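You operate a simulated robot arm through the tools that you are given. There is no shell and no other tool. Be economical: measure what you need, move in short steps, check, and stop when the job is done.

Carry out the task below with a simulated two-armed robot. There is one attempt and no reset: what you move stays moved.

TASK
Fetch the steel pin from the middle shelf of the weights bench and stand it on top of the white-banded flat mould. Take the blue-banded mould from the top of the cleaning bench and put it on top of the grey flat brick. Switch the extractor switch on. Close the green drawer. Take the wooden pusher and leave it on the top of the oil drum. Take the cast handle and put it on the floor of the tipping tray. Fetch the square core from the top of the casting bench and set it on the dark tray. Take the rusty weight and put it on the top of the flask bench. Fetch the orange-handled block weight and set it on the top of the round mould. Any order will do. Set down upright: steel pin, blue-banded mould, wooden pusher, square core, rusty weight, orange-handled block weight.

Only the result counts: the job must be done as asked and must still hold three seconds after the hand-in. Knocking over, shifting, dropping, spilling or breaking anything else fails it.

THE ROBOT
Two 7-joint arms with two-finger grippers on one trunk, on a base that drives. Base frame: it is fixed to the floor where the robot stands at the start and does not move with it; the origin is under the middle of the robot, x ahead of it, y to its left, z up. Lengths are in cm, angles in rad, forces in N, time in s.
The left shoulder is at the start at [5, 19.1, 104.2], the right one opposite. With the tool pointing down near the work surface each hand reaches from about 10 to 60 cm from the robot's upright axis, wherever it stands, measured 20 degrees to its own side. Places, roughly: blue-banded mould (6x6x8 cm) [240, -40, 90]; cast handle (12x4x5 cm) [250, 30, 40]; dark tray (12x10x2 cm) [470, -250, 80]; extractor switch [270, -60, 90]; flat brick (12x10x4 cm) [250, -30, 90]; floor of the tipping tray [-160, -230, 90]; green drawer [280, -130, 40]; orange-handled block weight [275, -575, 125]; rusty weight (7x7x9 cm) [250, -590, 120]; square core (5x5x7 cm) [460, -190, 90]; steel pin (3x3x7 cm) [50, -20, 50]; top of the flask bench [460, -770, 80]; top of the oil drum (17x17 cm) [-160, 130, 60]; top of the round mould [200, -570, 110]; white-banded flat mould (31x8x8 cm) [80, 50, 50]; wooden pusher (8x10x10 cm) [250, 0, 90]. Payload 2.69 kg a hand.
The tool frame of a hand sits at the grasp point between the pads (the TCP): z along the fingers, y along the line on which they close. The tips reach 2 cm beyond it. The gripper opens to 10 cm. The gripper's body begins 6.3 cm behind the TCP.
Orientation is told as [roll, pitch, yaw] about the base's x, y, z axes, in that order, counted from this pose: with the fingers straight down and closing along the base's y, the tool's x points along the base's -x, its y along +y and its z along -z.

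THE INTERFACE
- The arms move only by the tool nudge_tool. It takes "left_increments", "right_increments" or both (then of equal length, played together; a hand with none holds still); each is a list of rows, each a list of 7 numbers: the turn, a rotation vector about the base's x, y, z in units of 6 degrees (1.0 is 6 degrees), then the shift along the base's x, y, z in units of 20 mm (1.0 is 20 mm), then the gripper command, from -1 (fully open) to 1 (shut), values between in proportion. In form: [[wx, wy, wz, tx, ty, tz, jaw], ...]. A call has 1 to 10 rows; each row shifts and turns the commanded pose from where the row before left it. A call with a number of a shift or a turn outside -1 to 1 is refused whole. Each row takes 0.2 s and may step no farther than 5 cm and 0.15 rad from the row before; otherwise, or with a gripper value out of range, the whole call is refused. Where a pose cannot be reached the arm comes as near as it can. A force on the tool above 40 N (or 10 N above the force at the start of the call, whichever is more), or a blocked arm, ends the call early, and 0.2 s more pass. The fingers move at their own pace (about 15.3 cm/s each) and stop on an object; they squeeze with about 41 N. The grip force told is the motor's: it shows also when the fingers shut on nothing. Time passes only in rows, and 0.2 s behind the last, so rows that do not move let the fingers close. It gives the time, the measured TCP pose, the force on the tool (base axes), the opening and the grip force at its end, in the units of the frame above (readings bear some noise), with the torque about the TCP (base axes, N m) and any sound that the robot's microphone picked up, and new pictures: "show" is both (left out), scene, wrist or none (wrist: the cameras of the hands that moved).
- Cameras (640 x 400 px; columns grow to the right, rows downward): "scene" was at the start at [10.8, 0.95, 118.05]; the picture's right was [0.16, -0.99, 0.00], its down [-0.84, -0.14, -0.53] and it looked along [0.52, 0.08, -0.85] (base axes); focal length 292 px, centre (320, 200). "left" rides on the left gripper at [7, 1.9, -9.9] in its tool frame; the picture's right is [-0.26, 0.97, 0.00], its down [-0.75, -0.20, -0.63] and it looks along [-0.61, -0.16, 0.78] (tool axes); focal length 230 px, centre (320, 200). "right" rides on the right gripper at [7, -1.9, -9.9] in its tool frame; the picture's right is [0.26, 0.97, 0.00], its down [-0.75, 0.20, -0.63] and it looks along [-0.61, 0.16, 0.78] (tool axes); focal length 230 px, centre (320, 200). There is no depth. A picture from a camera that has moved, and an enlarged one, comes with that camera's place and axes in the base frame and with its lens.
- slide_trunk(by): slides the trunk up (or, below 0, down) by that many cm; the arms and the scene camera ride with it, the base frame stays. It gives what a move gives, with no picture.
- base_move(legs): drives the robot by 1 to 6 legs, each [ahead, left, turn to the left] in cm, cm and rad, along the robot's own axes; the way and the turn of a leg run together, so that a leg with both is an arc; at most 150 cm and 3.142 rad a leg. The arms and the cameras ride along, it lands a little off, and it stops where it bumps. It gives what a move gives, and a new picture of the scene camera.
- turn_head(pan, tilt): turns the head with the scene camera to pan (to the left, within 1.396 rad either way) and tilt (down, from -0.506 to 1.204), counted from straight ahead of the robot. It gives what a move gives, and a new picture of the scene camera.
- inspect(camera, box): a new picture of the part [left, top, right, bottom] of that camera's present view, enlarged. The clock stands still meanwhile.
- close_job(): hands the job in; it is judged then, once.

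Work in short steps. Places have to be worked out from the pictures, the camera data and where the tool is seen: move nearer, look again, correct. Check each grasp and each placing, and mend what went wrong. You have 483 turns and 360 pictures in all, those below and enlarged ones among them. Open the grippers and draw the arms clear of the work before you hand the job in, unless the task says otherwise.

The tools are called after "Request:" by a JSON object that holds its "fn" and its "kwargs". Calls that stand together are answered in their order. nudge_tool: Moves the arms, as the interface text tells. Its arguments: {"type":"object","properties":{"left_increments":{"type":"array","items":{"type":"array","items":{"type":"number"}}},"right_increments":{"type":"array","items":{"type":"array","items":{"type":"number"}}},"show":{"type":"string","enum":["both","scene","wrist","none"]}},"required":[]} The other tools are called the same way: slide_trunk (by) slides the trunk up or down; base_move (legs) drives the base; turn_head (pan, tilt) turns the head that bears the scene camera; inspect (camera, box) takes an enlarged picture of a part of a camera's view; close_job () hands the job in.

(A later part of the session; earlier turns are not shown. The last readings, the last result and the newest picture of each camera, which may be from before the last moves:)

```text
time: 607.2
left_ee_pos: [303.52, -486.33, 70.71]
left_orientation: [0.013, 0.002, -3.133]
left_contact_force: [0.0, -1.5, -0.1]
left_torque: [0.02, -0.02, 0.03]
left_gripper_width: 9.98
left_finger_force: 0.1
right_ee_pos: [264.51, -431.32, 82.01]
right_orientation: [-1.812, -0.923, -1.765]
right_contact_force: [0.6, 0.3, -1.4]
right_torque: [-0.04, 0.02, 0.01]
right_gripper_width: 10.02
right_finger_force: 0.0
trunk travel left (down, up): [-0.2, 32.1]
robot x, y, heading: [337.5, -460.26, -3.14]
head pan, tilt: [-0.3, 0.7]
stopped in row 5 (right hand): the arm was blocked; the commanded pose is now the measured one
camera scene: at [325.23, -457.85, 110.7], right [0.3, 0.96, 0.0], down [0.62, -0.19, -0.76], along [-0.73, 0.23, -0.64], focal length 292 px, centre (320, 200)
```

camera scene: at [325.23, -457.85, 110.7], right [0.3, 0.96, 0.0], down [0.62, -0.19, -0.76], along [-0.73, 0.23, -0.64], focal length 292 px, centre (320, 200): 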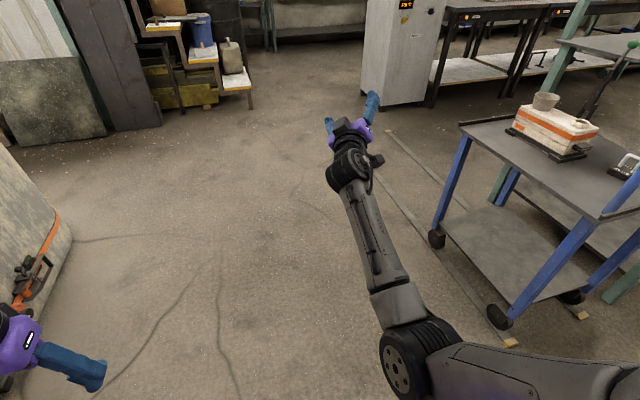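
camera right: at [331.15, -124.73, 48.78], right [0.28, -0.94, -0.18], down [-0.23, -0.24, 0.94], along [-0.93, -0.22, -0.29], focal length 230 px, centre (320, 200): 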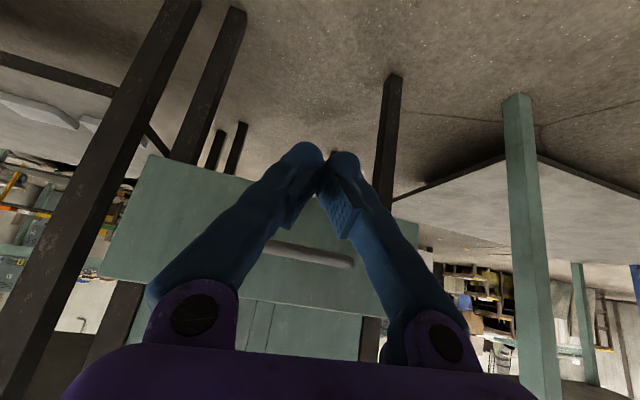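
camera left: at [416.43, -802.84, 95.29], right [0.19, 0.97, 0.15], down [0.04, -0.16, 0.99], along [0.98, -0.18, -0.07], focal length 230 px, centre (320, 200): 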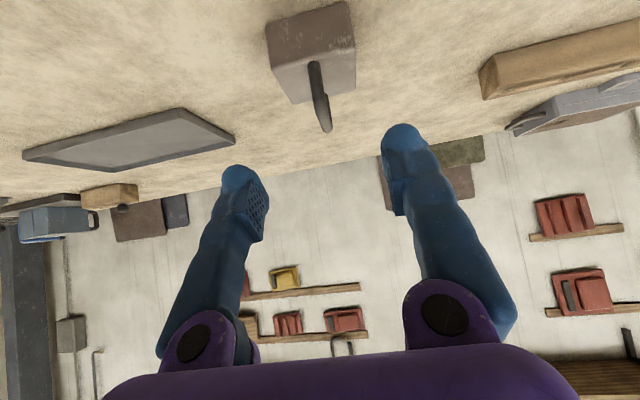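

Now stretched forward. Roll (+x, for this heading) to swing the elbow outward.

Request:
{"fn": "nudge_tool", "kwargs": {"right_increments": [[0, 0, 0, -0.5, -0.3, 0.3, -1], [0, 0, 0, -0.5, -0.3, 0.3, -1], [1, 0, 0, -0.5, 0, 0.3, -1], [1, 0, 0, -0.3, 0, 0.3, -1], [1, 0, 0, 0, 0, 0.3, -1], [1, 0, 0, 0, 0, 0, -1], [1, 0, 0, 0, 0, 0, -1], [1, 0, 0, 0, 0, 0, -1], [1, 0, 0, 0, 0, 0, -1], [1, 0, 0, 0, 0, 0, -1]], "show": "none"}}

Request:
{"fn": "nudge_tool", "kwargs": {"right_increments": [[1, 0, 0, 0, 0, 0, -1], [1, 0, 0, 0, 0, 0, -1], [1, 0, 0, 0, 0, 0, -1], [1, 0, 0, 0, 0, 0, -1]], "show": "scene"}}

```text
time: 609.4
left_ee_pos: [303.58, -486.47, 70.61]
left_orientation: [0.015, 0.001, -3.136]
left_contact_force: [1.0, -0.5, -0.3]
left_torque: [0.0, 0.02, -0.02]
left_gripper_width: 10.0
left_finger_force: 0.1
right_ee_pos: [260.95, -432.65, 84.9]
right_orientation: [-1.955, -0.096, -1.686]
right_contact_force: [-0.3, 1.0, 0.6]
right_torque: [0.01, 0.04, 0.03]
right_gripper_width: 9.99
right_finger_force: 0.1
trunk travel left (down, up): [-0.2, 32.1]
robot x, y, heading: [337.36, -459.89, -3.144]
head pan, tilt: [-0.3, 0.7]
```

```text
time: 610.4
left_ee_pos: [303.51, -486.49, 70.57]
left_orientation: [0.014, 0.001, -3.135]
left_contact_force: [0.3, -0.7, 0.0]
left_torque: [0.0, 0.03, 0.0]
left_gripper_width: 9.99
left_finger_force: 0.2
right_ee_pos: [260.97, -432.65, 85.11]
right_orientation: [-2.004, 0.319, -1.694]
right_contact_force: [-0.1, 0.3, -0.7]
right_torque: [0.0, -0.01, 0.01]
right_gripper_width: 9.99
right_finger_force: 0.1
trunk travel left (down, up): [-0.2, 32.1]
robot x, y, heading: [336.91, -460.22, -3.139]
head pan, tilt: [-0.3, 0.7]
camera scene: at [325.23, -457.86, 110.7], right [0.3, 0.96, 0.0], down [0.62, -0.19, -0.76], along [-0.73, 0.23, -0.64], focal length 292 px, centre (320, 200)
```

scene: 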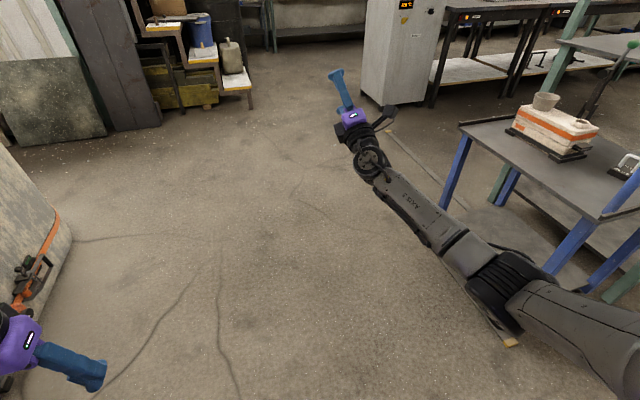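

Elbow is out. Pitching down while retracting and drifting inward.

Request:
{"fn": "nudge_tool", "kwargs": {"right_increments": [[0, -1, 0, 1, -0.3, 0, -1], [0, -1, 0, 1, -0.3, 0, -1], [0, -1, 0, 1, -0.3, 0, -1], [0, -1, 0, 1, -0.3, 0, -1], [0, -1, 0, 1, -0.3, 0, -1], [0, -1, 0, 1, -0.3, 0, -1], [0, -1, 0, 1, -0.3, 0, -1], [0, -1, 0, 1, -0.3, 0, -1], [0, -1, 0, 1, -0.3, 0, -1], [0, -1, 0, 1, -0.3, 0, -1]], "show": "none"}}

Request:
{"fn": "nudge_tool", "kwargs": {"right_increments": [[0, -1, 0, 0.5, -0.5, 0, -1], [0, -1, 0, 0.5, -0.5, 0, -1], [0, -1, 0, 0.5, -0.5, 0, -1], [0, -1, 0, 0.5, -0.5, 0, -1], [0, -1, 0, 0.5, -0.5, 0, -1], [0, -1, 0, 0.5, -0.5, 0, -1]], "show": "scene"}}

```text
time: 612.6
left_ee_pos: [303.48, -486.51, 70.72]
left_orientation: [0.014, 0.001, -3.134]
left_contact_force: [0.1, -0.5, -0.3]
left_torque: [0.0, -0.03, 0.02]
left_gripper_width: 9.99
left_finger_force: 0.0
right_ee_pos: [280.56, -438.47, 85.06]
right_orientation: [-0.907, 0.262, -1.347]
right_contact_force: [0.0, 0.7, -0.4]
right_torque: [0.01, 0.02, 0.0]
right_gripper_width: 10.01
right_finger_force: 0.2
right hand out of reach, approached as far as the arm can: row 1
trunk travel left (down, up): [-0.2, 32.1]
robot x, y, heading: [337.76, -460.15, -3.14]
head pan, tilt: [-0.3, 0.7]
```

```text
time: 614.0
left_ee_pos: [303.46, -486.53, 70.56]
left_orientation: [0.013, 0.002, -3.133]
left_contact_force: [-0.3, -0.4, -1.3]
left_torque: [-0.02, 0.0, -0.02]
left_gripper_width: 10.0
left_finger_force: 0.0
right_ee_pos: [286.56, -444.47, 84.97]
right_orientation: [-0.292, 0.083, -1.239]
right_contact_force: [0.2, -0.8, 0.1]
right_torque: [0.0, 0.0, -0.01]
right_gripper_width: 9.99
right_finger_force: 0.1
trunk travel left (down, up): [-0.2, 32.1]
robot x, y, heading: [337.25, -460.41, -3.143]
head pan, tilt: [-0.3, 0.7]
camera scene: at [325.23, -457.86, 110.7], right [0.3, 0.96, 0.0], down [0.62, -0.19, -0.76], along [-0.73, 0.23, -0.64], focal length 292 px, centre (320, 200)
```

scene: 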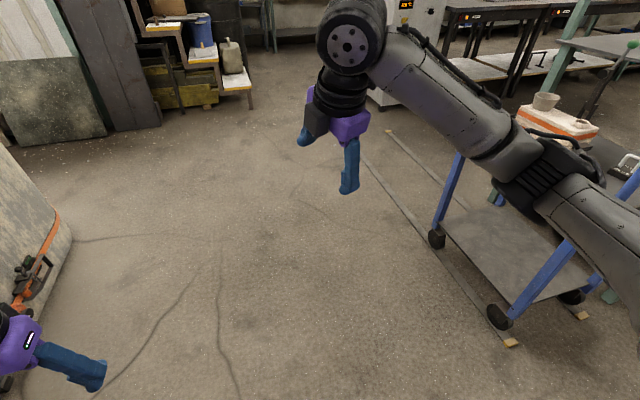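

Yawing back toward home and moving in.

Request:
{"fn": "nudge_tool", "kwargs": {"right_increments": [[0, -0.2, -1, 0.8, -0.6, -0.4, -1], [0, -0.2, -1, 0.8, -0.6, -0.4, -1], [0, -0.2, -1, 0.8, -0.6, -0.4, -1], [0, -0.2, -1, 0.8, -0.6, -0.4, -1], [0, -0.2, -1, 0.8, -0.6, -0.4, -1], [0, -0.2, -1, 0.8, -0.6, -0.4, -1], [0, -0.2, -1, 0.8, -0.6, -0.4, -1], [0, -0.2, -1, 0.8, -0.6, -0.4, -1], [0, -0.2, -1, 0.8, -0.6, -0.4, -1], [0, -0.2, -1, 0.8, -0.6, -0.4, -1]], "show": "none"}}

Request:
{"fn": "nudge_tool", "kwargs": {"right_increments": [[0, 0, -1, 0, 0, 0, -1], [0, 0, -1, 0, 0, 0, -1], [0, 0, -1, 0, 0, 0, -1], [0, 0, -1, 0, 0, 0, -1], [0, 0, -1, 0, 0, 0, -1], [0, 0, -1, 0, 0, 0, -1], [0, 0, -1, 0, 0, 0, -1], [0, 0, -1, 0, 0, 0, -1]], "show": "scene"}}

```text
time: 616.2
left_ee_pos: [303.54, -486.5, 70.61]
left_orientation: [0.012, 0.001, -3.134]
left_contact_force: [0.6, -0.1, -0.7]
left_torque: [-0.02, 0.03, -0.02]
left_gripper_width: 10.0
left_finger_force: 0.0
right_ee_pos: [302.49, -456.56, 77.18]
right_orientation: [-0.101, 0.122, -2.272]
right_contact_force: [0.7, 0.3, 0.3]
right_torque: [0.04, 0.0, 0.03]
right_gripper_width: 10.02
right_finger_force: 0.0
trunk travel left (down, up): [-0.2, 32.1]
robot x, y, heading: [337.5, -460.09, -3.139]
head pan, tilt: [-0.3, 0.7]
```

```text
time: 618.0
left_ee_pos: [303.53, -486.45, 70.66]
left_orientation: [0.015, 0.002, -3.135]
left_contact_force: [0.0, 0.6, 0.2]
left_torque: [0.02, 0.03, 0.02]
left_gripper_width: 9.99
left_finger_force: 0.1
right_ee_pos: [302.49, -456.44, 77.15]
right_orientation: [-0.1, 0.121, -3.109]
right_contact_force: [0.5, 0.0, -0.3]
right_torque: [0.01, 0.0, -0.03]
right_gripper_width: 9.98
right_finger_force: 0.2
trunk travel left (down, up): [-0.2, 32.1]
robot x, y, heading: [337.52, -460.09, -3.141]
head pan, tilt: [-0.3, 0.7]
camera scene: at [325.23, -457.86, 110.7], right [0.3, 0.96, 0.0], down [0.62, -0.19, -0.76], along [-0.73, 0.23, -0.64], focal length 292 px, centre (320, 200)
```

scene: 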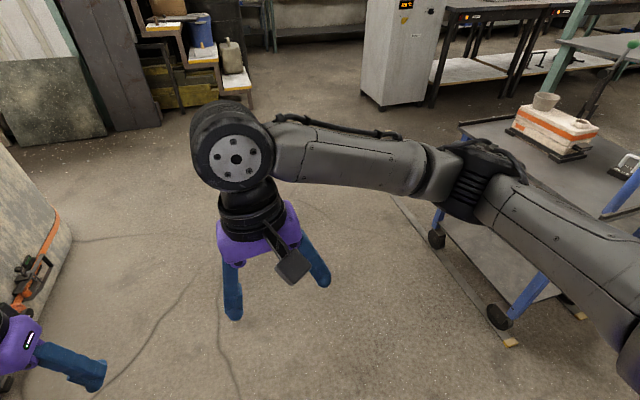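

Recovered. Squaring up, raising the trunk and driving round to the aisle west of the cleaning bench.

Request:
{"fn": "nudge_tool", "kwargs": {"right_increments": [[-0.5, 0.6, -0.1, 0, 0, 0, -1], [-0.45, 0.55, -0.1, 0, 0, 0, -1]], "show": "none"}}

Request:
{"fn": "slide_trunk", "kwargs": {"by": 18}}

Request:
{"fn": "base_move", "kwargs": {"legs": [[140, 0, 0], [30, 0, 0], [0, 0, -1.571], [130, 0, 0]]}}

Request:
{"fn": "turn_head", "kwargs": {"pan": 0.0, "tilt": 0.45}}

```text
time: 618.6
left_ee_pos: [303.6, -486.54, 70.61]
left_orientation: [0.015, 0.002, -3.133]
left_contact_force: [-0.2, -0.6, 0.4]
left_torque: [0.05, 0.02, 0.01]
left_gripper_width: 9.99
left_finger_force: 0.1
right_ee_pos: [302.72, -456.49, 77.0]
right_orientation: [0.0, -0.006, -3.124]
right_contact_force: [0.0, -0.2, -0.7]
right_torque: [0.02, -0.02, -0.01]
right_gripper_width: 9.99
right_finger_force: 0.0
trunk travel left (down, up): [-0.2, 32.1]
robot x, y, heading: [337.6, -460.12, -3.142]
head pan, tilt: [-0.3, 0.7]
```

```text
time: 620.6
left_ee_pos: [303.56, -486.5, 88.57]
left_orientation: [0.013, 0.002, -3.134]
left_contact_force: [-1.1, 1.0, -0.4]
left_torque: [-0.01, 0.01, 0.01]
left_gripper_width: 10.0
left_finger_force: 0.0
right_ee_pos: [302.7, -456.49, 95.04]
right_orientation: [-0.001, -0.003, -3.122]
right_contact_force: [0.8, 0.0, 0.1]
right_torque: [0.0, 0.0, 0.04]
right_gripper_width: 9.99
right_finger_force: 0.1
trunk travel left (down, up): [-18.2, 14.1]
robot x, y, heading: [337.55, -460.02, -3.142]
head pan, tilt: [-0.3, 0.7]
```

```text
time: 639.2
left_ee_pos: [138.11, -296.46, 88.64]
left_orientation: [0.014, 0.001, 1.596]
left_contact_force: [0.0, 0.0, 0.2]
left_torque: [-0.01, 0.01, -0.02]
left_gripper_width: 10.01
left_finger_force: 0.0
right_ee_pos: [168.26, -295.17, 95.05]
right_orientation: [-0.002, -0.004, 1.608]
right_contact_force: [0.4, 0.0, 0.6]
right_torque: [0.03, -0.04, 0.0]
right_gripper_width: 9.98
right_finger_force: 0.0
trunk travel left (down, up): [-18.2, 14.1]
robot x, y, heading: [165.09, -329.71, 1.593]
head pan, tilt: [-0.3, 0.7]
camera scene: at [167.31, -317.73, 128.7], right [0.96, -0.28, 0.0], down [-0.18, -0.62, -0.76], along [0.21, 0.73, -0.64], focal length 292 px, centre (320, 200)
```

scene: 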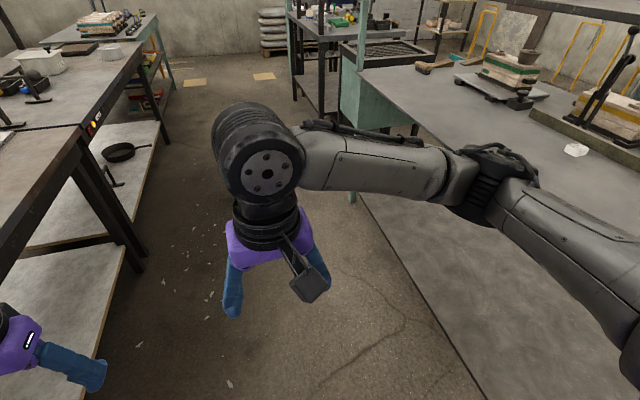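

```text
time: 640.0
left_ee_pos: [138.0, -296.36, 88.65]
left_orientation: [0.014, 0.001, 1.595]
left_contact_force: [0.0, -0.1, 0.1]
left_torque: [-0.01, -0.01, -0.02]
left_gripper_width: 10.0
left_finger_force: 0.1
right_ee_pos: [168.16, -295.01, 95.13]
right_orientation: [0.0, -0.003, 1.607]
right_contact_force: [0.5, 0.7, -0.2]
right_torque: [-0.01, -0.02, 0.0]
right_gripper_width: 10.0
right_finger_force: 0.1
trunk travel left (down, up): [-18.2, 14.1]
robot x, y, heading: [164.92, -329.61, 1.584]
head pan, tilt: [0.0, 0.45]
camera scene: at [164.79, -316.71, 130.91], right [1.0, 0.02, 0.0], down [0.01, -0.44, -0.9], along [-0.02, 0.9, -0.44], focal length 292 px, centre (320, 200)
```

scene: 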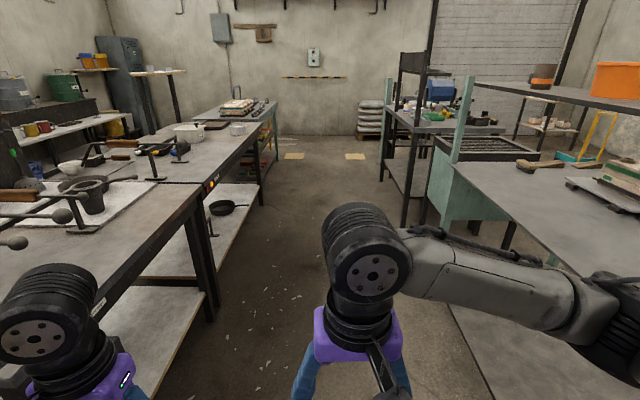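

The aisle is clear. Continuing north to y≈-40, then turning east to face the cleaning bench.

Request:
{"fn": "base_move", "kwargs": {"legs": [[145, 2, 0], [140, 0, 0]]}}

Request:
{"fn": "turn_head", "kwargs": {"pan": -1.2, "tilt": 0.5}}

```text
time: 653.8
left_ee_pos: [135.65, -9.2, 88.43]
left_orientation: [0.015, 0.002, 1.548]
left_contact_force: [0.4, 0.0, 0.3]
left_torque: [-0.01, 0.0, 0.0]
left_gripper_width: 10.0
left_finger_force: 0.0
right_ee_pos: [165.7, -9.24, 95.11]
right_orientation: [-0.002, -0.004, 1.562]
right_contact_force: [0.3, -0.4, -0.1]
right_torque: [0.0, -0.03, -0.02]
right_gripper_width: 10.02
right_finger_force: 0.1
trunk travel left (down, up): [-18.2, 14.1]
robot x, y, heading: [161.07, -43.52, 1.545]
head pan, tilt: [0.0, 0.45]
camera scene: at [161.35, -30.67, 130.91], right [1.0, -0.03, 0.0], down [-0.01, -0.44, -0.9], along [0.02, 0.9, -0.44], focal length 292 px, centre (320, 200)
```

scene: 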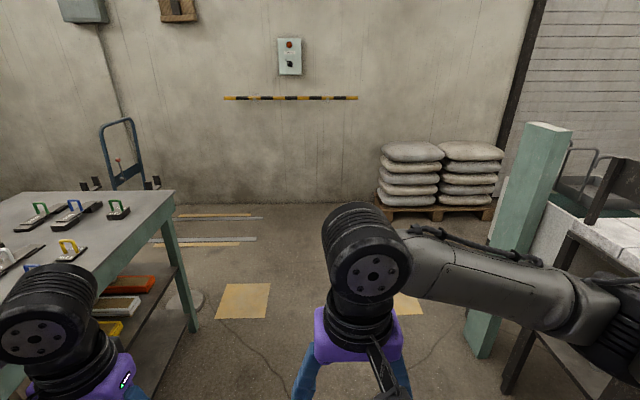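

```text
time: 655.2
left_ee_pos: [135.59, -9.15, 88.6]
left_orientation: [0.014, 0.001, 1.549]
left_contact_force: [0.1, 0.7, 0.3]
left_torque: [0.0, 0.02, -0.01]
left_gripper_width: 10.0
left_finger_force: 0.1
right_ee_pos: [165.69, -9.17, 95.11]
right_orientation: [-0.002, -0.003, 1.562]
right_contact_force: [-0.8, -1.1, -0.4]
right_torque: [0.01, -0.01, -0.01]
right_gripper_width: 9.99
right_finger_force: 0.0
trunk travel left (down, up): [-18.2, 14.1]
robot x, y, heading: [160.64, -43.99, 1.536]
head pan, tilt: [-1.201, 0.499]
camera scene: at [169.66, -36.82, 130.47], right [0.34, -0.94, 0.0], down [-0.45, -0.16, -0.88], along [0.83, 0.3, -0.48], focal length 292 px, centre (320, 200)
```

scene: 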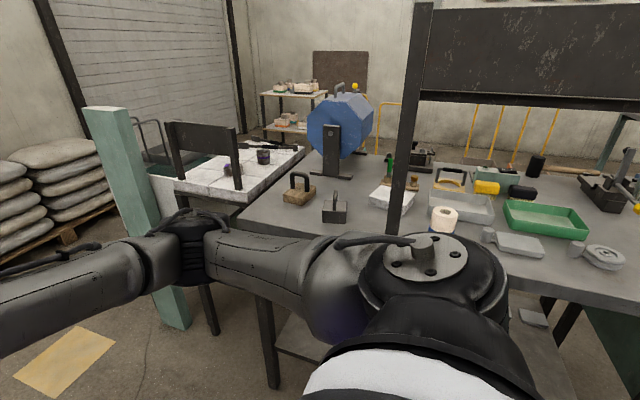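

Turning to face the cleaning bench.

Request:
{"fn": "base_move", "kwargs": {"legs": [[0, 0, -1.54]]}}

Request:
{"fn": "turn_head", "kwargs": {"pan": 0.0, "tilt": 0.5}}

Request:
{"fn": "inspect", "kwargs": {"camera": "scene", "box": [60, 80, 380, 280]}}

Request:
{"fn": "inspect", "kwargs": {"camera": "scene", "box": [320, 80, 640, 280]}}

```text
time: 659.3
left_ee_pos: [194.13, -16.6, 88.53]
left_orientation: [0.015, 0.002, 0.033]
left_contact_force: [0.2, -0.1, 0.2]
left_torque: [0.02, -0.04, 0.0]
left_gripper_width: 10.03
left_finger_force: 0.0
right_ee_pos: [195.76, -46.65, 95.0]
right_orientation: [-0.001, -0.002, 0.046]
right_contact_force: [-0.2, -0.2, -0.2]
right_torque: [-0.01, 0.02, -0.03]
right_gripper_width: 10.03
right_finger_force: 0.1
trunk travel left (down, up): [-18.2, 14.1]
robot x, y, heading: [160.85, -43.77, 0.025]
head pan, tilt: [-1.201, 0.499]
camera scene: at [168.5, -52.17, 130.47], right [-0.92, -0.39, 0.0], down [-0.18, 0.44, -0.88], along [0.34, -0.81, -0.48], focal length 292 px, centre (320, 200)
```

scene: 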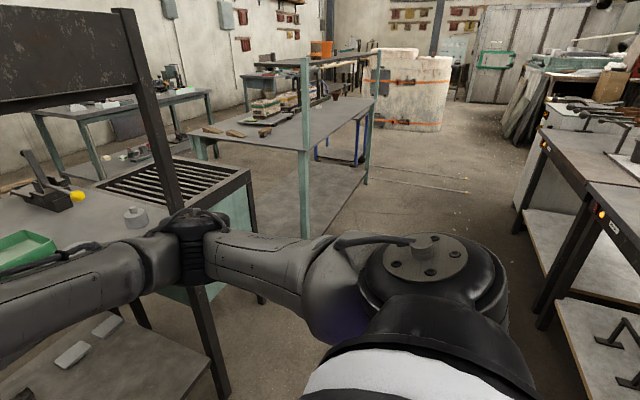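

```text
time: 660.7
left_ee_pos: [193.98, -16.55, 88.68]
left_orientation: [0.015, 0.002, 0.034]
left_contact_force: [-0.1, -0.2, -0.6]
left_torque: [-0.02, 0.01, -0.01]
left_gripper_width: 10.0
left_finger_force: 0.0
right_ee_pos: [195.7, -46.55, 95.07]
right_orientation: [-0.002, -0.003, 0.045]
right_contact_force: [-1.0, 0.5, -0.1]
right_torque: [0.01, 0.01, -0.02]
right_gripper_width: 10.01
right_finger_force: 0.0
trunk travel left (down, up): [-18.2, 14.1]
robot x, y, heading: [160.96, -44.06, 0.029]
head pan, tilt: [0.0, 0.499]
camera scene: at [174.08, -43.54, 130.47], right [0.03, -1.0, 0.0], down [-0.48, -0.01, -0.88], along [0.88, 0.02, -0.48], focal length 292 px, centre (320, 200)
```

scene: 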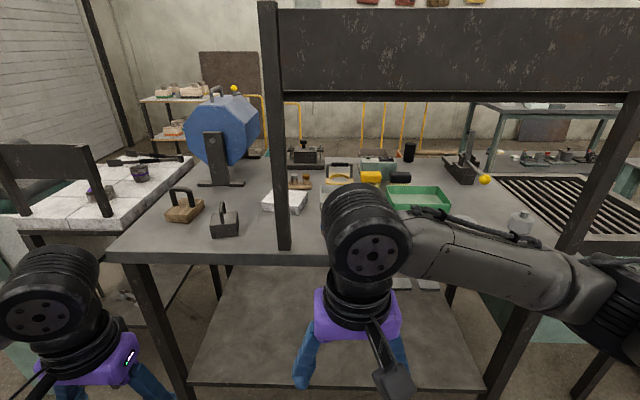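

```text
2.00 times, centred on (220, 180) of scene
camera zoom: at [174.08, -43.54, 130.47], right [0.03, -1.0, 0.0], down [-0.48, -0.01, -0.88], along [0.88, 0.02, -0.48], focal length 585 px, centre (520, 240)
```

zoom: 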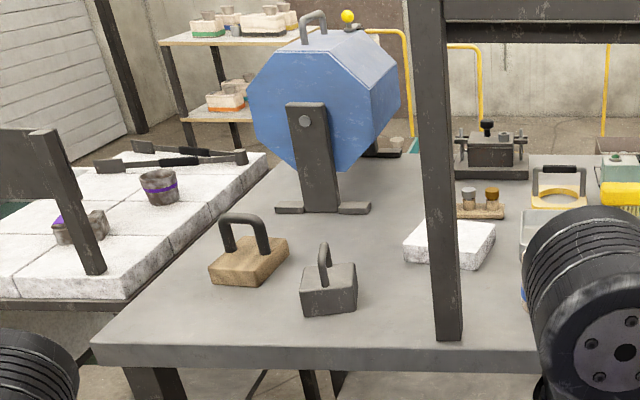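

```text
2.00 times, centred on (480, 180) of scene
camera zoom: at [174.08, -43.54, 130.47], right [0.03, -1.0, 0.0], down [-0.48, -0.01, -0.88], along [0.88, 0.02, -0.48], focal length 585 px, centre (0, 240)
```

zoom: 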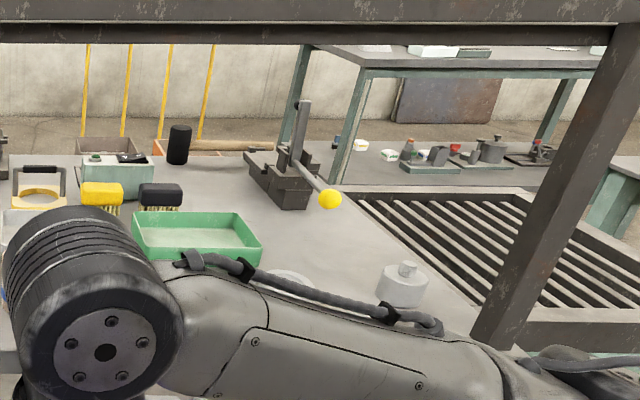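

Identified: wooden pusher ≈(245,-2), flat brick ≈(253,-31), blue-banded mould ≈(241,-44), teal switch box ≈(278,-63), gantry post at (233,-33) with beam z≈121. I'll lower the trunk, pitch the right hand, and look closely.

Request:
{"fn": "slide_trunk", "kwargs": {"by": -10}}

Request:
{"fn": "nudge_tool", "kwargs": {"right_increments": [[0, -1, 0, 0, 0, 0.5, -1], [0, -1, 0, 0, 0, 0.5, -1], [0, -1, 0, 0, 0, 0.5, -1], [0, -1, 0, 0, 0, 0.5, -1], [0, -1, 0, 0, 0, 0.5, -1], [0, -1, 0, 0, 0, 0.5, -1], [0, -1, 0, 0, 0, 0.5, -1]], "show": "both"}}

```text
time: 662.0
left_ee_pos: [193.98, -16.59, 78.62]
left_orientation: [0.014, 0.001, 0.034]
left_contact_force: [-0.4, 0.3, -0.3]
left_torque: [0.01, 0.03, 0.0]
left_gripper_width: 10.02
left_finger_force: 0.1
right_ee_pos: [195.6, -46.68, 84.95]
right_orientation: [-0.002, -0.005, 0.045]
right_contact_force: [-0.2, -0.1, -0.2]
right_torque: [0.01, 0.0, -0.02]
right_gripper_width: 10.0
right_finger_force: 0.1
trunk travel left (down, up): [-8.2, 24.1]
robot x, y, heading: [160.69, -43.62, 0.024]
head pan, tilt: [0.0, 0.499]
```

```text
time: 663.6
left_ee_pos: [194.02, -16.57, 78.62]
left_orientation: [0.014, 0.001, 0.032]
left_contact_force: [0.0, 1.1, -0.2]
left_torque: [-0.01, -0.02, 0.01]
left_gripper_width: 10.0
left_finger_force: 0.1
right_ee_pos: [195.73, -46.62, 92.23]
right_orientation: [-0.044, -0.739, 0.061]
right_contact_force: [0.0, 0.6, -1.1]
right_torque: [0.0, 0.0, 0.0]
right_gripper_width: 10.0
right_finger_force: 0.2
trunk travel left (down, up): [-8.2, 24.1]
robot x, y, heading: [160.98, -43.85, 0.032]
head pan, tilt: [0.0, 0.499]
camera scene: at [174.07, -43.52, 120.47], right [0.03, -1.0, 0.0], down [-0.48, -0.01, -0.88], along [0.88, 0.02, -0.48], focal length 292 px, centre (320, 200)
camera right: at [184.02, -48.73, 94.91], right [-0.22, 0.95, -0.2], down [0.12, 0.24, 0.96], along [0.97, 0.19, -0.17], focal length 230 px, centre (320, 200)
```

scene: 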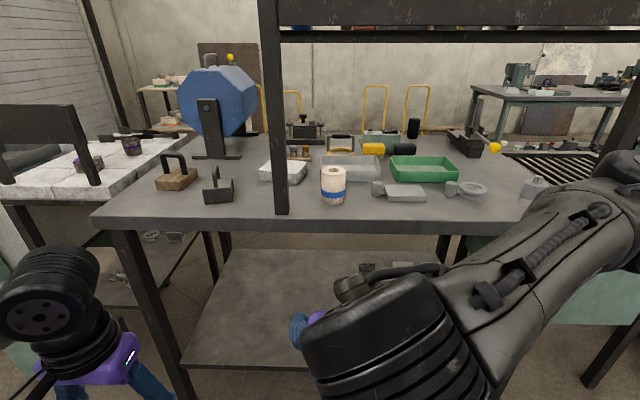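
right: 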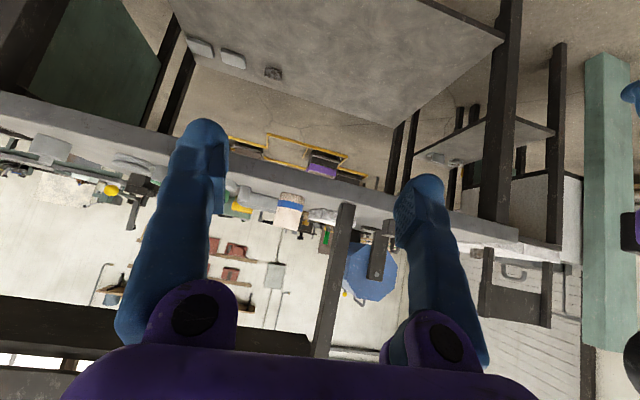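

Good view. Enlarging the brick, mould and switch box.

Request:
{"fn": "inspect", "kwargs": {"camera": "scene", "box": [240, 120, 440, 245]}}

```text
3.20 times, centred on (340, 182) of scene
camera zoom: at [174.07, -43.52, 120.47], right [0.03, -1.0, 0.0], down [-0.48, -0.01, -0.88], along [0.88, 0.02, -0.48], focal length 936 px, centre (256, 256)
```

zoom: 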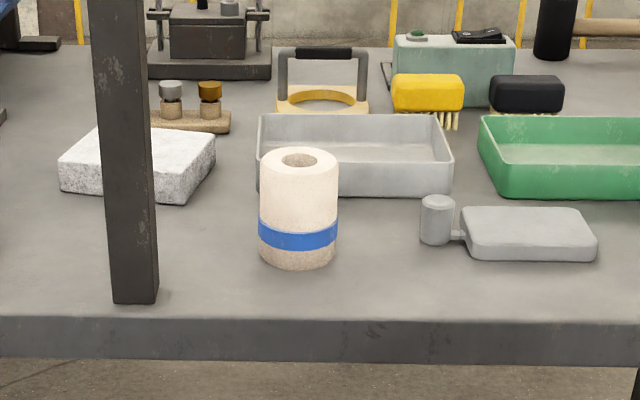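

Measured: mould base at (240,-45.4), bench z≈84, brick centre ≈(256,-30.5), post at (233.5,-33). I'll drive 23 cm closer and set the right hand's yaw to about 0.35 so it clears the post later.

Request:
{"fn": "base_move", "kwargs": {"legs": [[23, 0, -0.03]]}}

Request:
{"fn": "nudge_tool", "kwargs": {"right_increments": [[0, 0, 0.6, 0, -0.5, 0.2, -1], [0, 0, 0.6, 0, -0.5, 0.2, -1], [0, 0, 0.6, 0, -0.2, 0.2, -1], [0, 0, 0.6, 0, 0, 0, -1], [0, 0, 0.6, 0, 0, 0, -1]], "show": "wrist"}}

```text
time: 665.4
left_ee_pos: [217.37, -17.28, 78.77]
left_orientation: [0.014, 0.003, 0.004]
left_contact_force: [0.0, 0.4, 0.0]
left_torque: [-0.01, 0.0, 0.0]
left_gripper_width: 10.0
left_finger_force: 0.1
right_ee_pos: [218.35, -47.23, 92.14]
right_orientation: [-0.044, -0.735, 0.03]
right_contact_force: [0.6, -0.5, 0.2]
right_torque: [0.0, 0.02, 0.02]
right_gripper_width: 9.99
right_finger_force: 0.1
trunk travel left (down, up): [-8.2, 24.1]
robot x, y, heading: [183.15, -43.58, -0.004]
head pan, tilt: [0.0, 0.499]
camera scene: at [196.73, -43.65, 120.46], right [0.0, -1.0, 0.0], down [-0.48, 0.0, -0.88], along [0.88, 0.0, -0.48], focal length 292 px, centre (320, 200)
```

scene: 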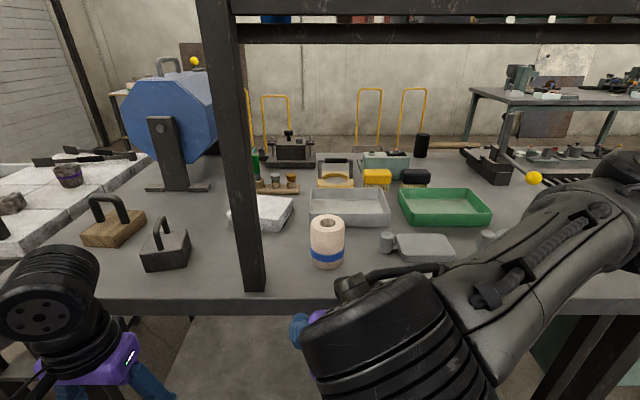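

```text
time: 666.6
left_ee_pos: [217.39, -17.2, 78.54]
left_orientation: [0.012, 0.001, 0.006]
left_contact_force: [0.0, 0.5, 0.5]
left_torque: [0.01, 0.0, 0.02]
left_gripper_width: 10.01
left_finger_force: 0.1
right_ee_pos: [218.37, -49.65, 93.39]
right_orientation: [-0.042, -0.734, 0.345]
right_contact_force: [0.2, -0.1, 0.7]
right_torque: [-0.01, 0.05, -0.01]
right_gripper_width: 9.98
right_finger_force: 0.1
trunk travel left (down, up): [-8.2, 24.1]
robot x, y, heading: [183.71, -43.6, -0.007]
head pan, tilt: [0.0, 0.499]
camera right: at [207.78, -54.96, 96.16], right [-0.48, 0.85, -0.2], down [0.06, 0.26, 0.96], along [0.87, 0.45, -0.17], focal length 230 px, centre (320, 200)
```

right: 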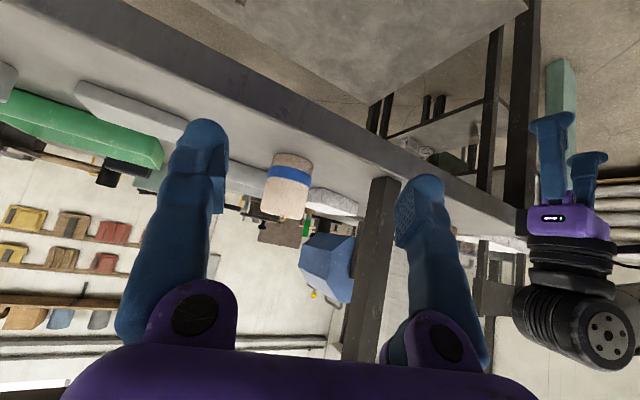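

Mould centre ≈(241,-44.2). Moving to a pre-grasp point.

Request:
{"fn": "nudge_tool", "kwargs": {"right_increments": [[0, 0, 0, 1, 0.1, -0.2, -1], [0, 0, 0, 1, 0.1, -0.2, -1], [0, 0, 0, 1, 0.1, -0.2, -1], [0, 0, 0, 1, 0.1, -0.3, -1], [0, 0, 0, 1, 0.1, -0.3, -1], [0, 0, 0, 1, 0.2, -0.3, -1], [0, 0, 0, 0.3, 0.1, -0.2, -1]], "show": "wrist"}}

```text
time: 668.2
left_ee_pos: [217.4, -17.43, 78.7]
left_orientation: [0.014, 0.001, 0.002]
left_contact_force: [0.1, -0.7, 0.5]
left_torque: [0.0, 0.01, 0.0]
left_gripper_width: 10.01
left_finger_force: 0.1
right_ee_pos: [230.82, -48.03, 90.0]
right_orientation: [-0.044, -0.732, 0.346]
right_contact_force: [0.2, -0.4, 0.1]
right_torque: [0.02, 0.05, 0.02]
right_gripper_width: 9.99
right_finger_force: 0.1
trunk travel left (down, up): [-8.2, 24.1]
robot x, y, heading: [183.76, -43.01, 0.001]
head pan, tilt: [0.0, 0.499]
camera right: at [220.21, -53.49, 92.73], right [-0.48, 0.85, -0.2], down [0.05, 0.26, 0.96], along [0.87, 0.45, -0.17], focal length 230 px, centre (320, 200)
```

right: 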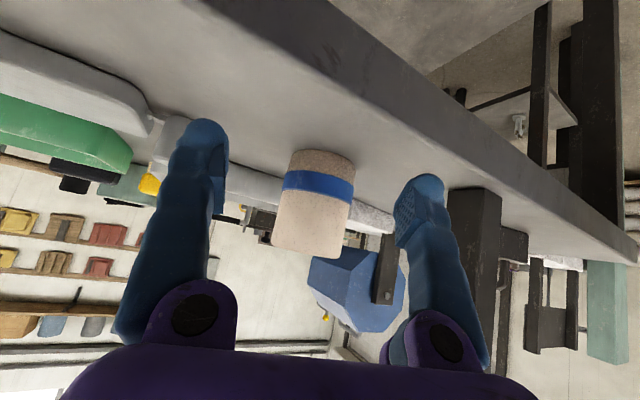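

Aligned. Advancing onto the mould and closing.

Request:
{"fn": "nudge_tool", "kwargs": {"right_increments": [[0, 0, 0, 0.9, 0.38, -0.15, -1], [0, 0, 0, 0.9, 0.38, -0.15, -1], [0, 0, 0, 0.9, 0.38, -0.15, -1], [0, 0, 0, 0.9, 0.38, -0.15, -1], [0, 0, 0, 0.9, 0.38, -0.15, -1], [0, 0, 0, 0.8, 0.35, -0.15, -1], [0, 0, 0, 0, 0, 0, 0], [0, 0, 0, 0, 0, 0, 1], [0, 0, 0, 0, 0, 0, 1], [0, 0, 0, 0, 0, 0, 1]], "show": "wrist"}}

```text
time: 670.4
left_ee_pos: [217.34, -17.27, 78.67]
left_orientation: [0.012, 0.0, 0.004]
left_contact_force: [0.1, 0.4, 0.4]
left_torque: [0.01, -0.02, -0.01]
left_gripper_width: 9.96
left_finger_force: 0.1
right_ee_pos: [241.39, -43.56, 88.5]
right_orientation: [-0.042, -0.741, 0.345]
right_contact_force: [2.1, 10.8, 21.6]
right_torque: [0.7, 0.66, -0.36]
right_gripper_width: 4.76
right_finger_force: 40.6
trunk travel left (down, up): [-8.2, 24.1]
robot x, y, heading: [183.93, -43.62, -0.004]
head pan, tilt: [0.0, 0.499]
camera right: at [230.72, -48.93, 91.14], right [-0.48, 0.85, -0.2], down [0.05, 0.26, 0.96], along [0.88, 0.45, -0.17], focal length 230 px, centre (320, 200)
```

right: 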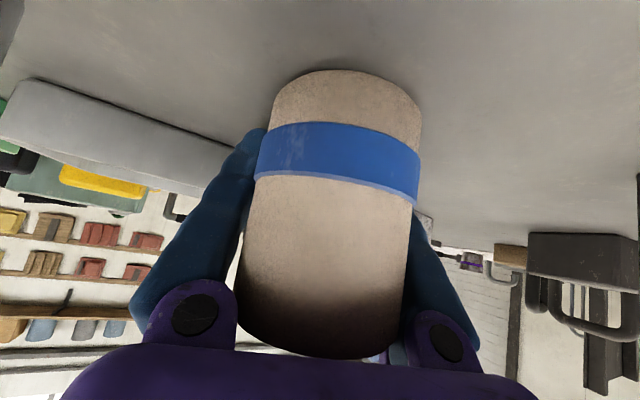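

Gripped (4.8 cm). Lift gently and check.

Request:
{"fn": "nudge_tool", "kwargs": {"right_increments": [[0, 0, 0, 0, 0, 0.3, 1], [0, 0, 0, 0, 0, 0.5, 1], [0, 0, 0, 0, 0, 1, 1], [0, 0, 0, 0, 0, 0.8, 1]], "show": "both"}}

```text
time: 671.4
left_ee_pos: [217.34, -17.37, 78.62]
left_orientation: [0.015, 0.002, 0.003]
left_contact_force: [0.2, -0.3, 0.4]
left_torque: [-0.02, 0.0, 0.0]
left_gripper_width: 9.99
left_finger_force: 0.0
right_ee_pos: [241.42, -43.6, 93.28]
right_orientation: [-0.045, -0.735, 0.344]
right_contact_force: [0.3, -0.2, -2.9]
right_torque: [0.03, -0.1, -0.01]
right_gripper_width: 4.67
right_finger_force: 40.3
trunk travel left (down, up): [-8.2, 24.1]
robot x, y, heading: [183.59, -43.55, -0.003]
head pan, tilt: [0.0, 0.499]
camera scene: at [196.7, -43.64, 120.46], right [0.0, -1.0, 0.0], down [-0.48, 0.0, -0.88], along [0.88, 0.0, -0.48], focal length 292 px, centre (320, 200)
camera right: at [230.82, -49.06, 95.91], right [-0.48, 0.85, -0.2], down [0.06, 0.26, 0.96], along [0.88, 0.45, -0.17], focal length 230 px, centre (320, 200)
```

scene: 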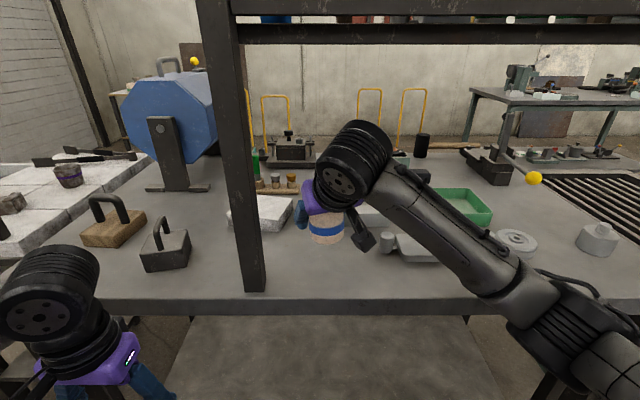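
right: 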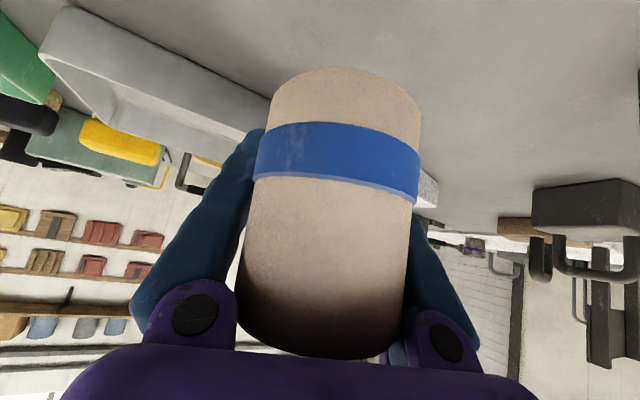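

Held. Raising and moving over the brick.

Request:
{"fn": "nudge_tool", "kwargs": {"right_increments": [[0, 0, 0, 0, 0, 1, 1], [0, 0, 0, 0.8, 0.6, 0.7, 1], [0, 0, 0, 0.9, 0.7, 0, 1], [0, 0, 0, 0.9, 0.7, 0, 1], [0, 0, 0, 0.9, 0.7, 0, 1], [0, 0, 0, 0.9, 0.7, 0, 1], [0, 0, 0, 0.9, 0.7, 0, 1], [0, 0, 0, 0.9, 0.7, 0, 1], [0, 0, 0, 0.9, 0.7, 0, 1], [0, 0, 0, 0.9, 0.6, 0, 1]], "show": "both"}}

```text
time: 673.6
left_ee_pos: [217.43, -17.33, 78.65]
left_orientation: [0.015, 0.001, 0.004]
left_contact_force: [-0.3, -0.3, 0.1]
left_torque: [0.0, -0.02, -0.04]
left_gripper_width: 10.02
left_finger_force: 0.1
right_ee_pos: [255.65, -32.52, 96.79]
right_orientation: [-0.043, -0.736, 0.347]
right_contact_force: [-0.8, 0.5, -1.9]
right_torque: [0.01, -0.1, -0.03]
right_gripper_width: 4.66
right_finger_force: 40.5
right hand out of reach, approached as far as the arm can: row 10
trunk travel left (down, up): [-8.2, 24.1]
robot x, y, heading: [183.69, -43.41, -0.005]
head pan, tilt: [0.0, 0.499]
camera scene: at [196.72, -43.65, 120.46], right [0.0, -1.0, 0.0], down [-0.48, 0.0, -0.88], along [0.88, 0.0, -0.48], focal length 292 px, centre (320, 200)
camera right: at [245.04, -37.98, 99.46], right [-0.48, 0.85, -0.2], down [0.05, 0.26, 0.96], along [0.88, 0.45, -0.17], focal length 230 px, centre (320, 200)
```

scene: 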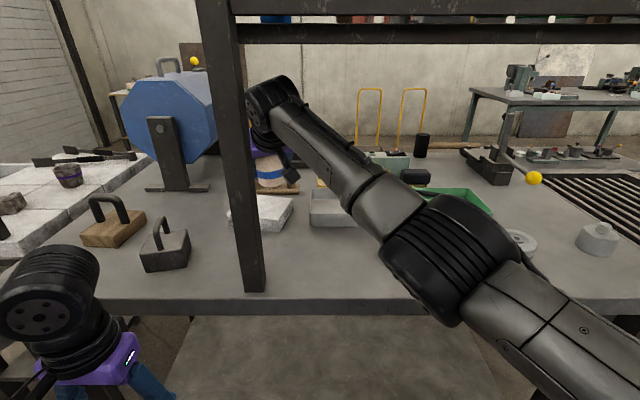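
right: 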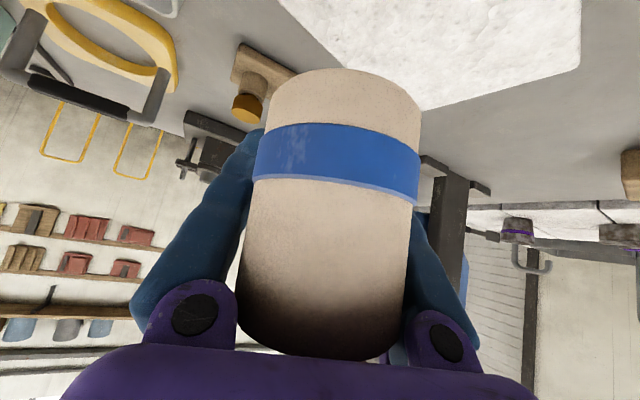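

The brick spans about x 249–257, y -37…-23; the mould should shift slightly back and north: about (-2.2,+2). Adjusting, then lowering.

Request:
{"fn": "nudge_tool", "kwargs": {"right_increments": [[0, 0, 0, -0.6, 0.5, 0, 1], [0, 0, 0, -0.5, 0.5, 0, 1], [0, 0, 0, 0, 0, -0.5, 1], [0, 0, 0, 0, 0, -0.5, 1], [0, 0, 0, 0, 0, 0, 1]], "show": "both"}}

```text
time: 674.8
left_ee_pos: [217.36, -17.28, 78.51]
left_orientation: [0.013, 0.001, 0.006]
left_contact_force: [0.8, 0.8, 0.6]
left_torque: [0.01, 0.02, 0.0]
left_gripper_width: 9.98
left_finger_force: 0.1
right_ee_pos: [253.48, -30.6, 94.63]
right_orientation: [-0.041, -0.736, 0.346]
right_contact_force: [-0.1, -0.5, -2.1]
right_torque: [0.03, -0.09, 0.02]
right_gripper_width: 4.61
right_finger_force: 41.1
trunk travel left (down, up): [-8.2, 24.1]
robot x, y, heading: [183.36, -43.19, -0.005]
head pan, tilt: [0.0, 0.499]
camera scene: at [196.71, -43.64, 120.47], right [0.0, -1.0, 0.0], down [-0.48, 0.0, -0.88], along [0.88, 0.0, -0.48], focal length 292 px, centre (320, 200)
camera right: at [242.95, -35.96, 97.37], right [-0.48, 0.85, -0.2], down [0.06, 0.26, 0.96], along [0.88, 0.45, -0.17], focal length 230 px, centre (320, 200)
```

scene: 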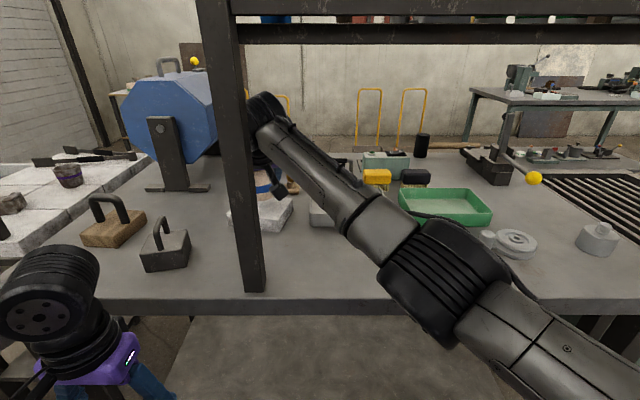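
right: 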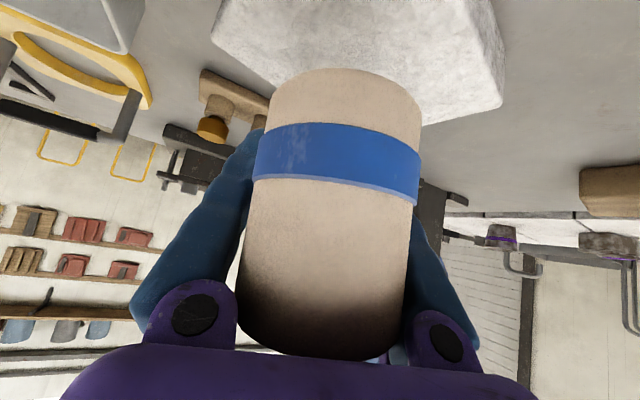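

Cameras disagree slightly; enlarging the scene view around the brick.

Request:
{"fn": "inspect", "kwargs": {"camera": "scene", "box": [210, 150, 330, 245]}}

```text
4.21 times, centred on (270, 198) of scene
camera zoom: at [196.71, -43.64, 120.47], right [0.0, -1.0, 0.0], down [-0.48, 0.0, -0.88], along [0.88, 0.0, -0.48], focal length 1231 px, centre (530, 210)
```

zoom: 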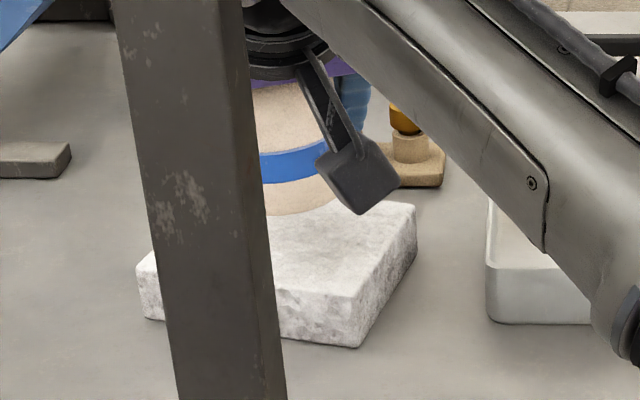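

The scene geometry is consistent: brick centre (255,-30.2), top z≈87.3, and the mould is over it. Lowering to contact.

Request:
{"fn": "nudge_tool", "kwargs": {"right_increments": [[0, 0, 0, 0.2, 0.1, -0.5, 1], [0, 0, 0, 0, 0, -0.4, 1], [0, 0, 0, 0, 0, -0.2, 1], [0, 0, 0, 0, 0, 0, 1]], "show": "none"}}

```text
time: 675.8
left_ee_pos: [217.44, -17.28, 78.53]
left_orientation: [0.014, 0.001, 0.003]
left_contact_force: [0.5, -0.4, 0.1]
left_torque: [-0.01, -0.03, -0.02]
left_gripper_width: 9.99
left_finger_force: 0.0
right_ee_pos: [253.83, -30.36, 92.65]
right_orientation: [-0.042, -0.734, 0.346]
right_contact_force: [-0.1, 0.3, -2.4]
right_torque: [-0.02, -0.07, 0.0]
right_gripper_width: 4.57
right_finger_force: 40.3
trunk travel left (down, up): [-8.2, 24.1]
robot x, y, heading: [183.56, -43.93, -0.006]
head pan, tilt: [0.0, 0.499]
```

Request:
{"fn": "nudge_tool", "kwargs": {"right_increments": [[0, 0, 0, 0, 0, -0.2, 1], [0, 0, 0, 0, 0, -0.2, 1], [0, 0, 0, 0, 0, -0.15, 1], [0, 0, 0, 0, 0, 0, 1]], "show": "none"}}

```text
time: 676.8
left_ee_pos: [217.44, -17.27, 78.66]
left_orientation: [0.014, -0.001, 0.003]
left_contact_force: [0.9, -0.4, 0.2]
left_torque: [-0.02, -0.01, 0.0]
left_gripper_width: 9.99
left_finger_force: 0.0
right_ee_pos: [253.88, -30.53, 91.86]
right_orientation: [-0.042, -0.742, 0.344]
right_contact_force: [5.6, 1.2, 11.0]
right_torque: [0.23, 0.11, -0.1]
right_gripper_width: 4.57
right_finger_force: 41.3
trunk travel left (down, up): [-8.2, 24.1]
robot x, y, heading: [183.42, -43.27, -0.009]
head pan, tilt: [0.0, 0.499]
```

Contact. Relieve, release, and view.

Request:
{"fn": "nudge_tool", "kwargs": {"right_increments": [[0, 0, 0, 0, 0, 0.07, 1], [0, 0, 0, 0, 0, 0, 0], [0, 0, 0, 0, 0, 0, -0.6], [0, 0, 0, 0, 0, 0, -0.8]], "show": "both"}}

```text
time: 677.8
left_ee_pos: [217.37, -17.32, 78.62]
left_orientation: [0.014, 0.001, 0.003]
left_contact_force: [0.4, -0.2, 1.1]
left_torque: [0.0, 0.02, 0.02]
left_gripper_width: 10.02
left_finger_force: 0.1
right_ee_pos: [253.83, -30.59, 91.67]
right_orientation: [-0.044, -0.734, 0.346]
right_contact_force: [-3.0, -5.3, 11.4]
right_torque: [0.08, 0.31, 0.15]
right_gripper_width: 9.0
right_finger_force: 0.0
trunk travel left (down, up): [-8.2, 24.1]
robot x, y, heading: [183.48, -43.64, -0.006]
head pan, tilt: [0.0, 0.499]
camera scene: at [196.55, -43.71, 120.49], right [0.0, -1.0, 0.0], down [-0.48, 0.0, -0.88], along [0.88, 0.0, -0.48], focal length 292 px, centre (320, 200)
camera right: at [243.1, -35.88, 94.4], right [-0.48, 0.85, -0.2], down [0.05, 0.26, 0.96], along [0.88, 0.45, -0.17], focal length 230 px, centre (320, 200)
```

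scene: 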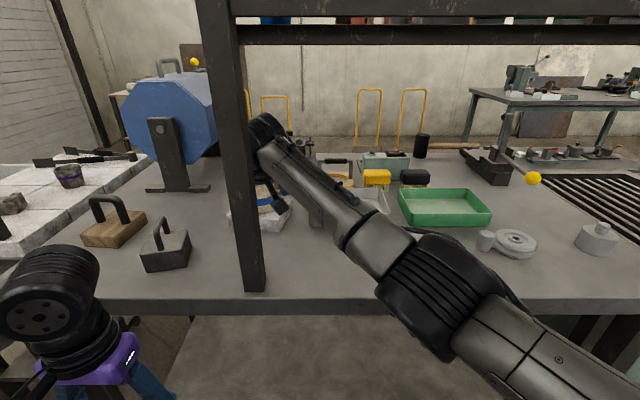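
right: 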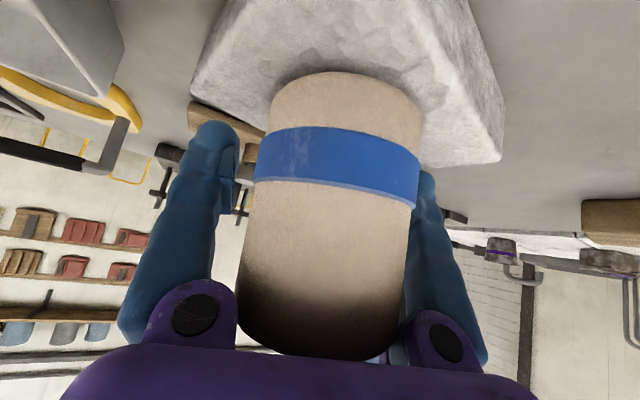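

Released. There's an 11 N push, probably fingertips on the brick; raise slightly then withdraw along the tool axis.

Request:
{"fn": "nudge_tool", "kwargs": {"right_increments": [[0, 0, 0, 0, 0, 0.15, -0.9], [0, 0, 0, -0.3, -0.1, 0.35, -0.9], [0, 0, 0, -0.3, -0.1, 0.35, -0.9]], "show": "wrist"}}

```text
time: 678.6
left_ee_pos: [217.47, -17.22, 78.6]
left_orientation: [0.013, 0.001, 0.003]
left_contact_force: [0.0, 0.1, -0.5]
left_torque: [0.01, 0.0, 0.01]
left_gripper_width: 9.99
left_finger_force: 0.1
right_ee_pos: [252.58, -30.94, 93.23]
right_orientation: [-0.042, -0.736, 0.345]
right_contact_force: [0.3, 0.6, -0.5]
right_torque: [0.0, -0.03, -0.03]
right_gripper_width: 9.52
right_finger_force: 0.1
trunk travel left (down, up): [-8.2, 24.1]
robot x, y, heading: [183.27, -43.34, -0.008]
head pan, tilt: [0.0, 0.499]
camera right: at [242.02, -36.37, 95.96], right [-0.48, 0.85, -0.2], down [0.06, 0.26, 0.96], along [0.88, 0.45, -0.17], focal length 230 px, centre (320, 200)
```

right: 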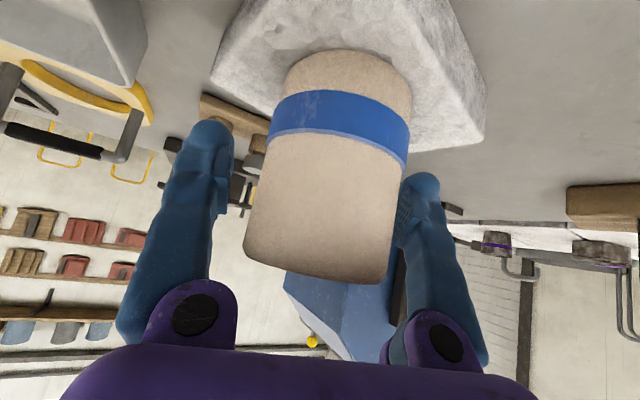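

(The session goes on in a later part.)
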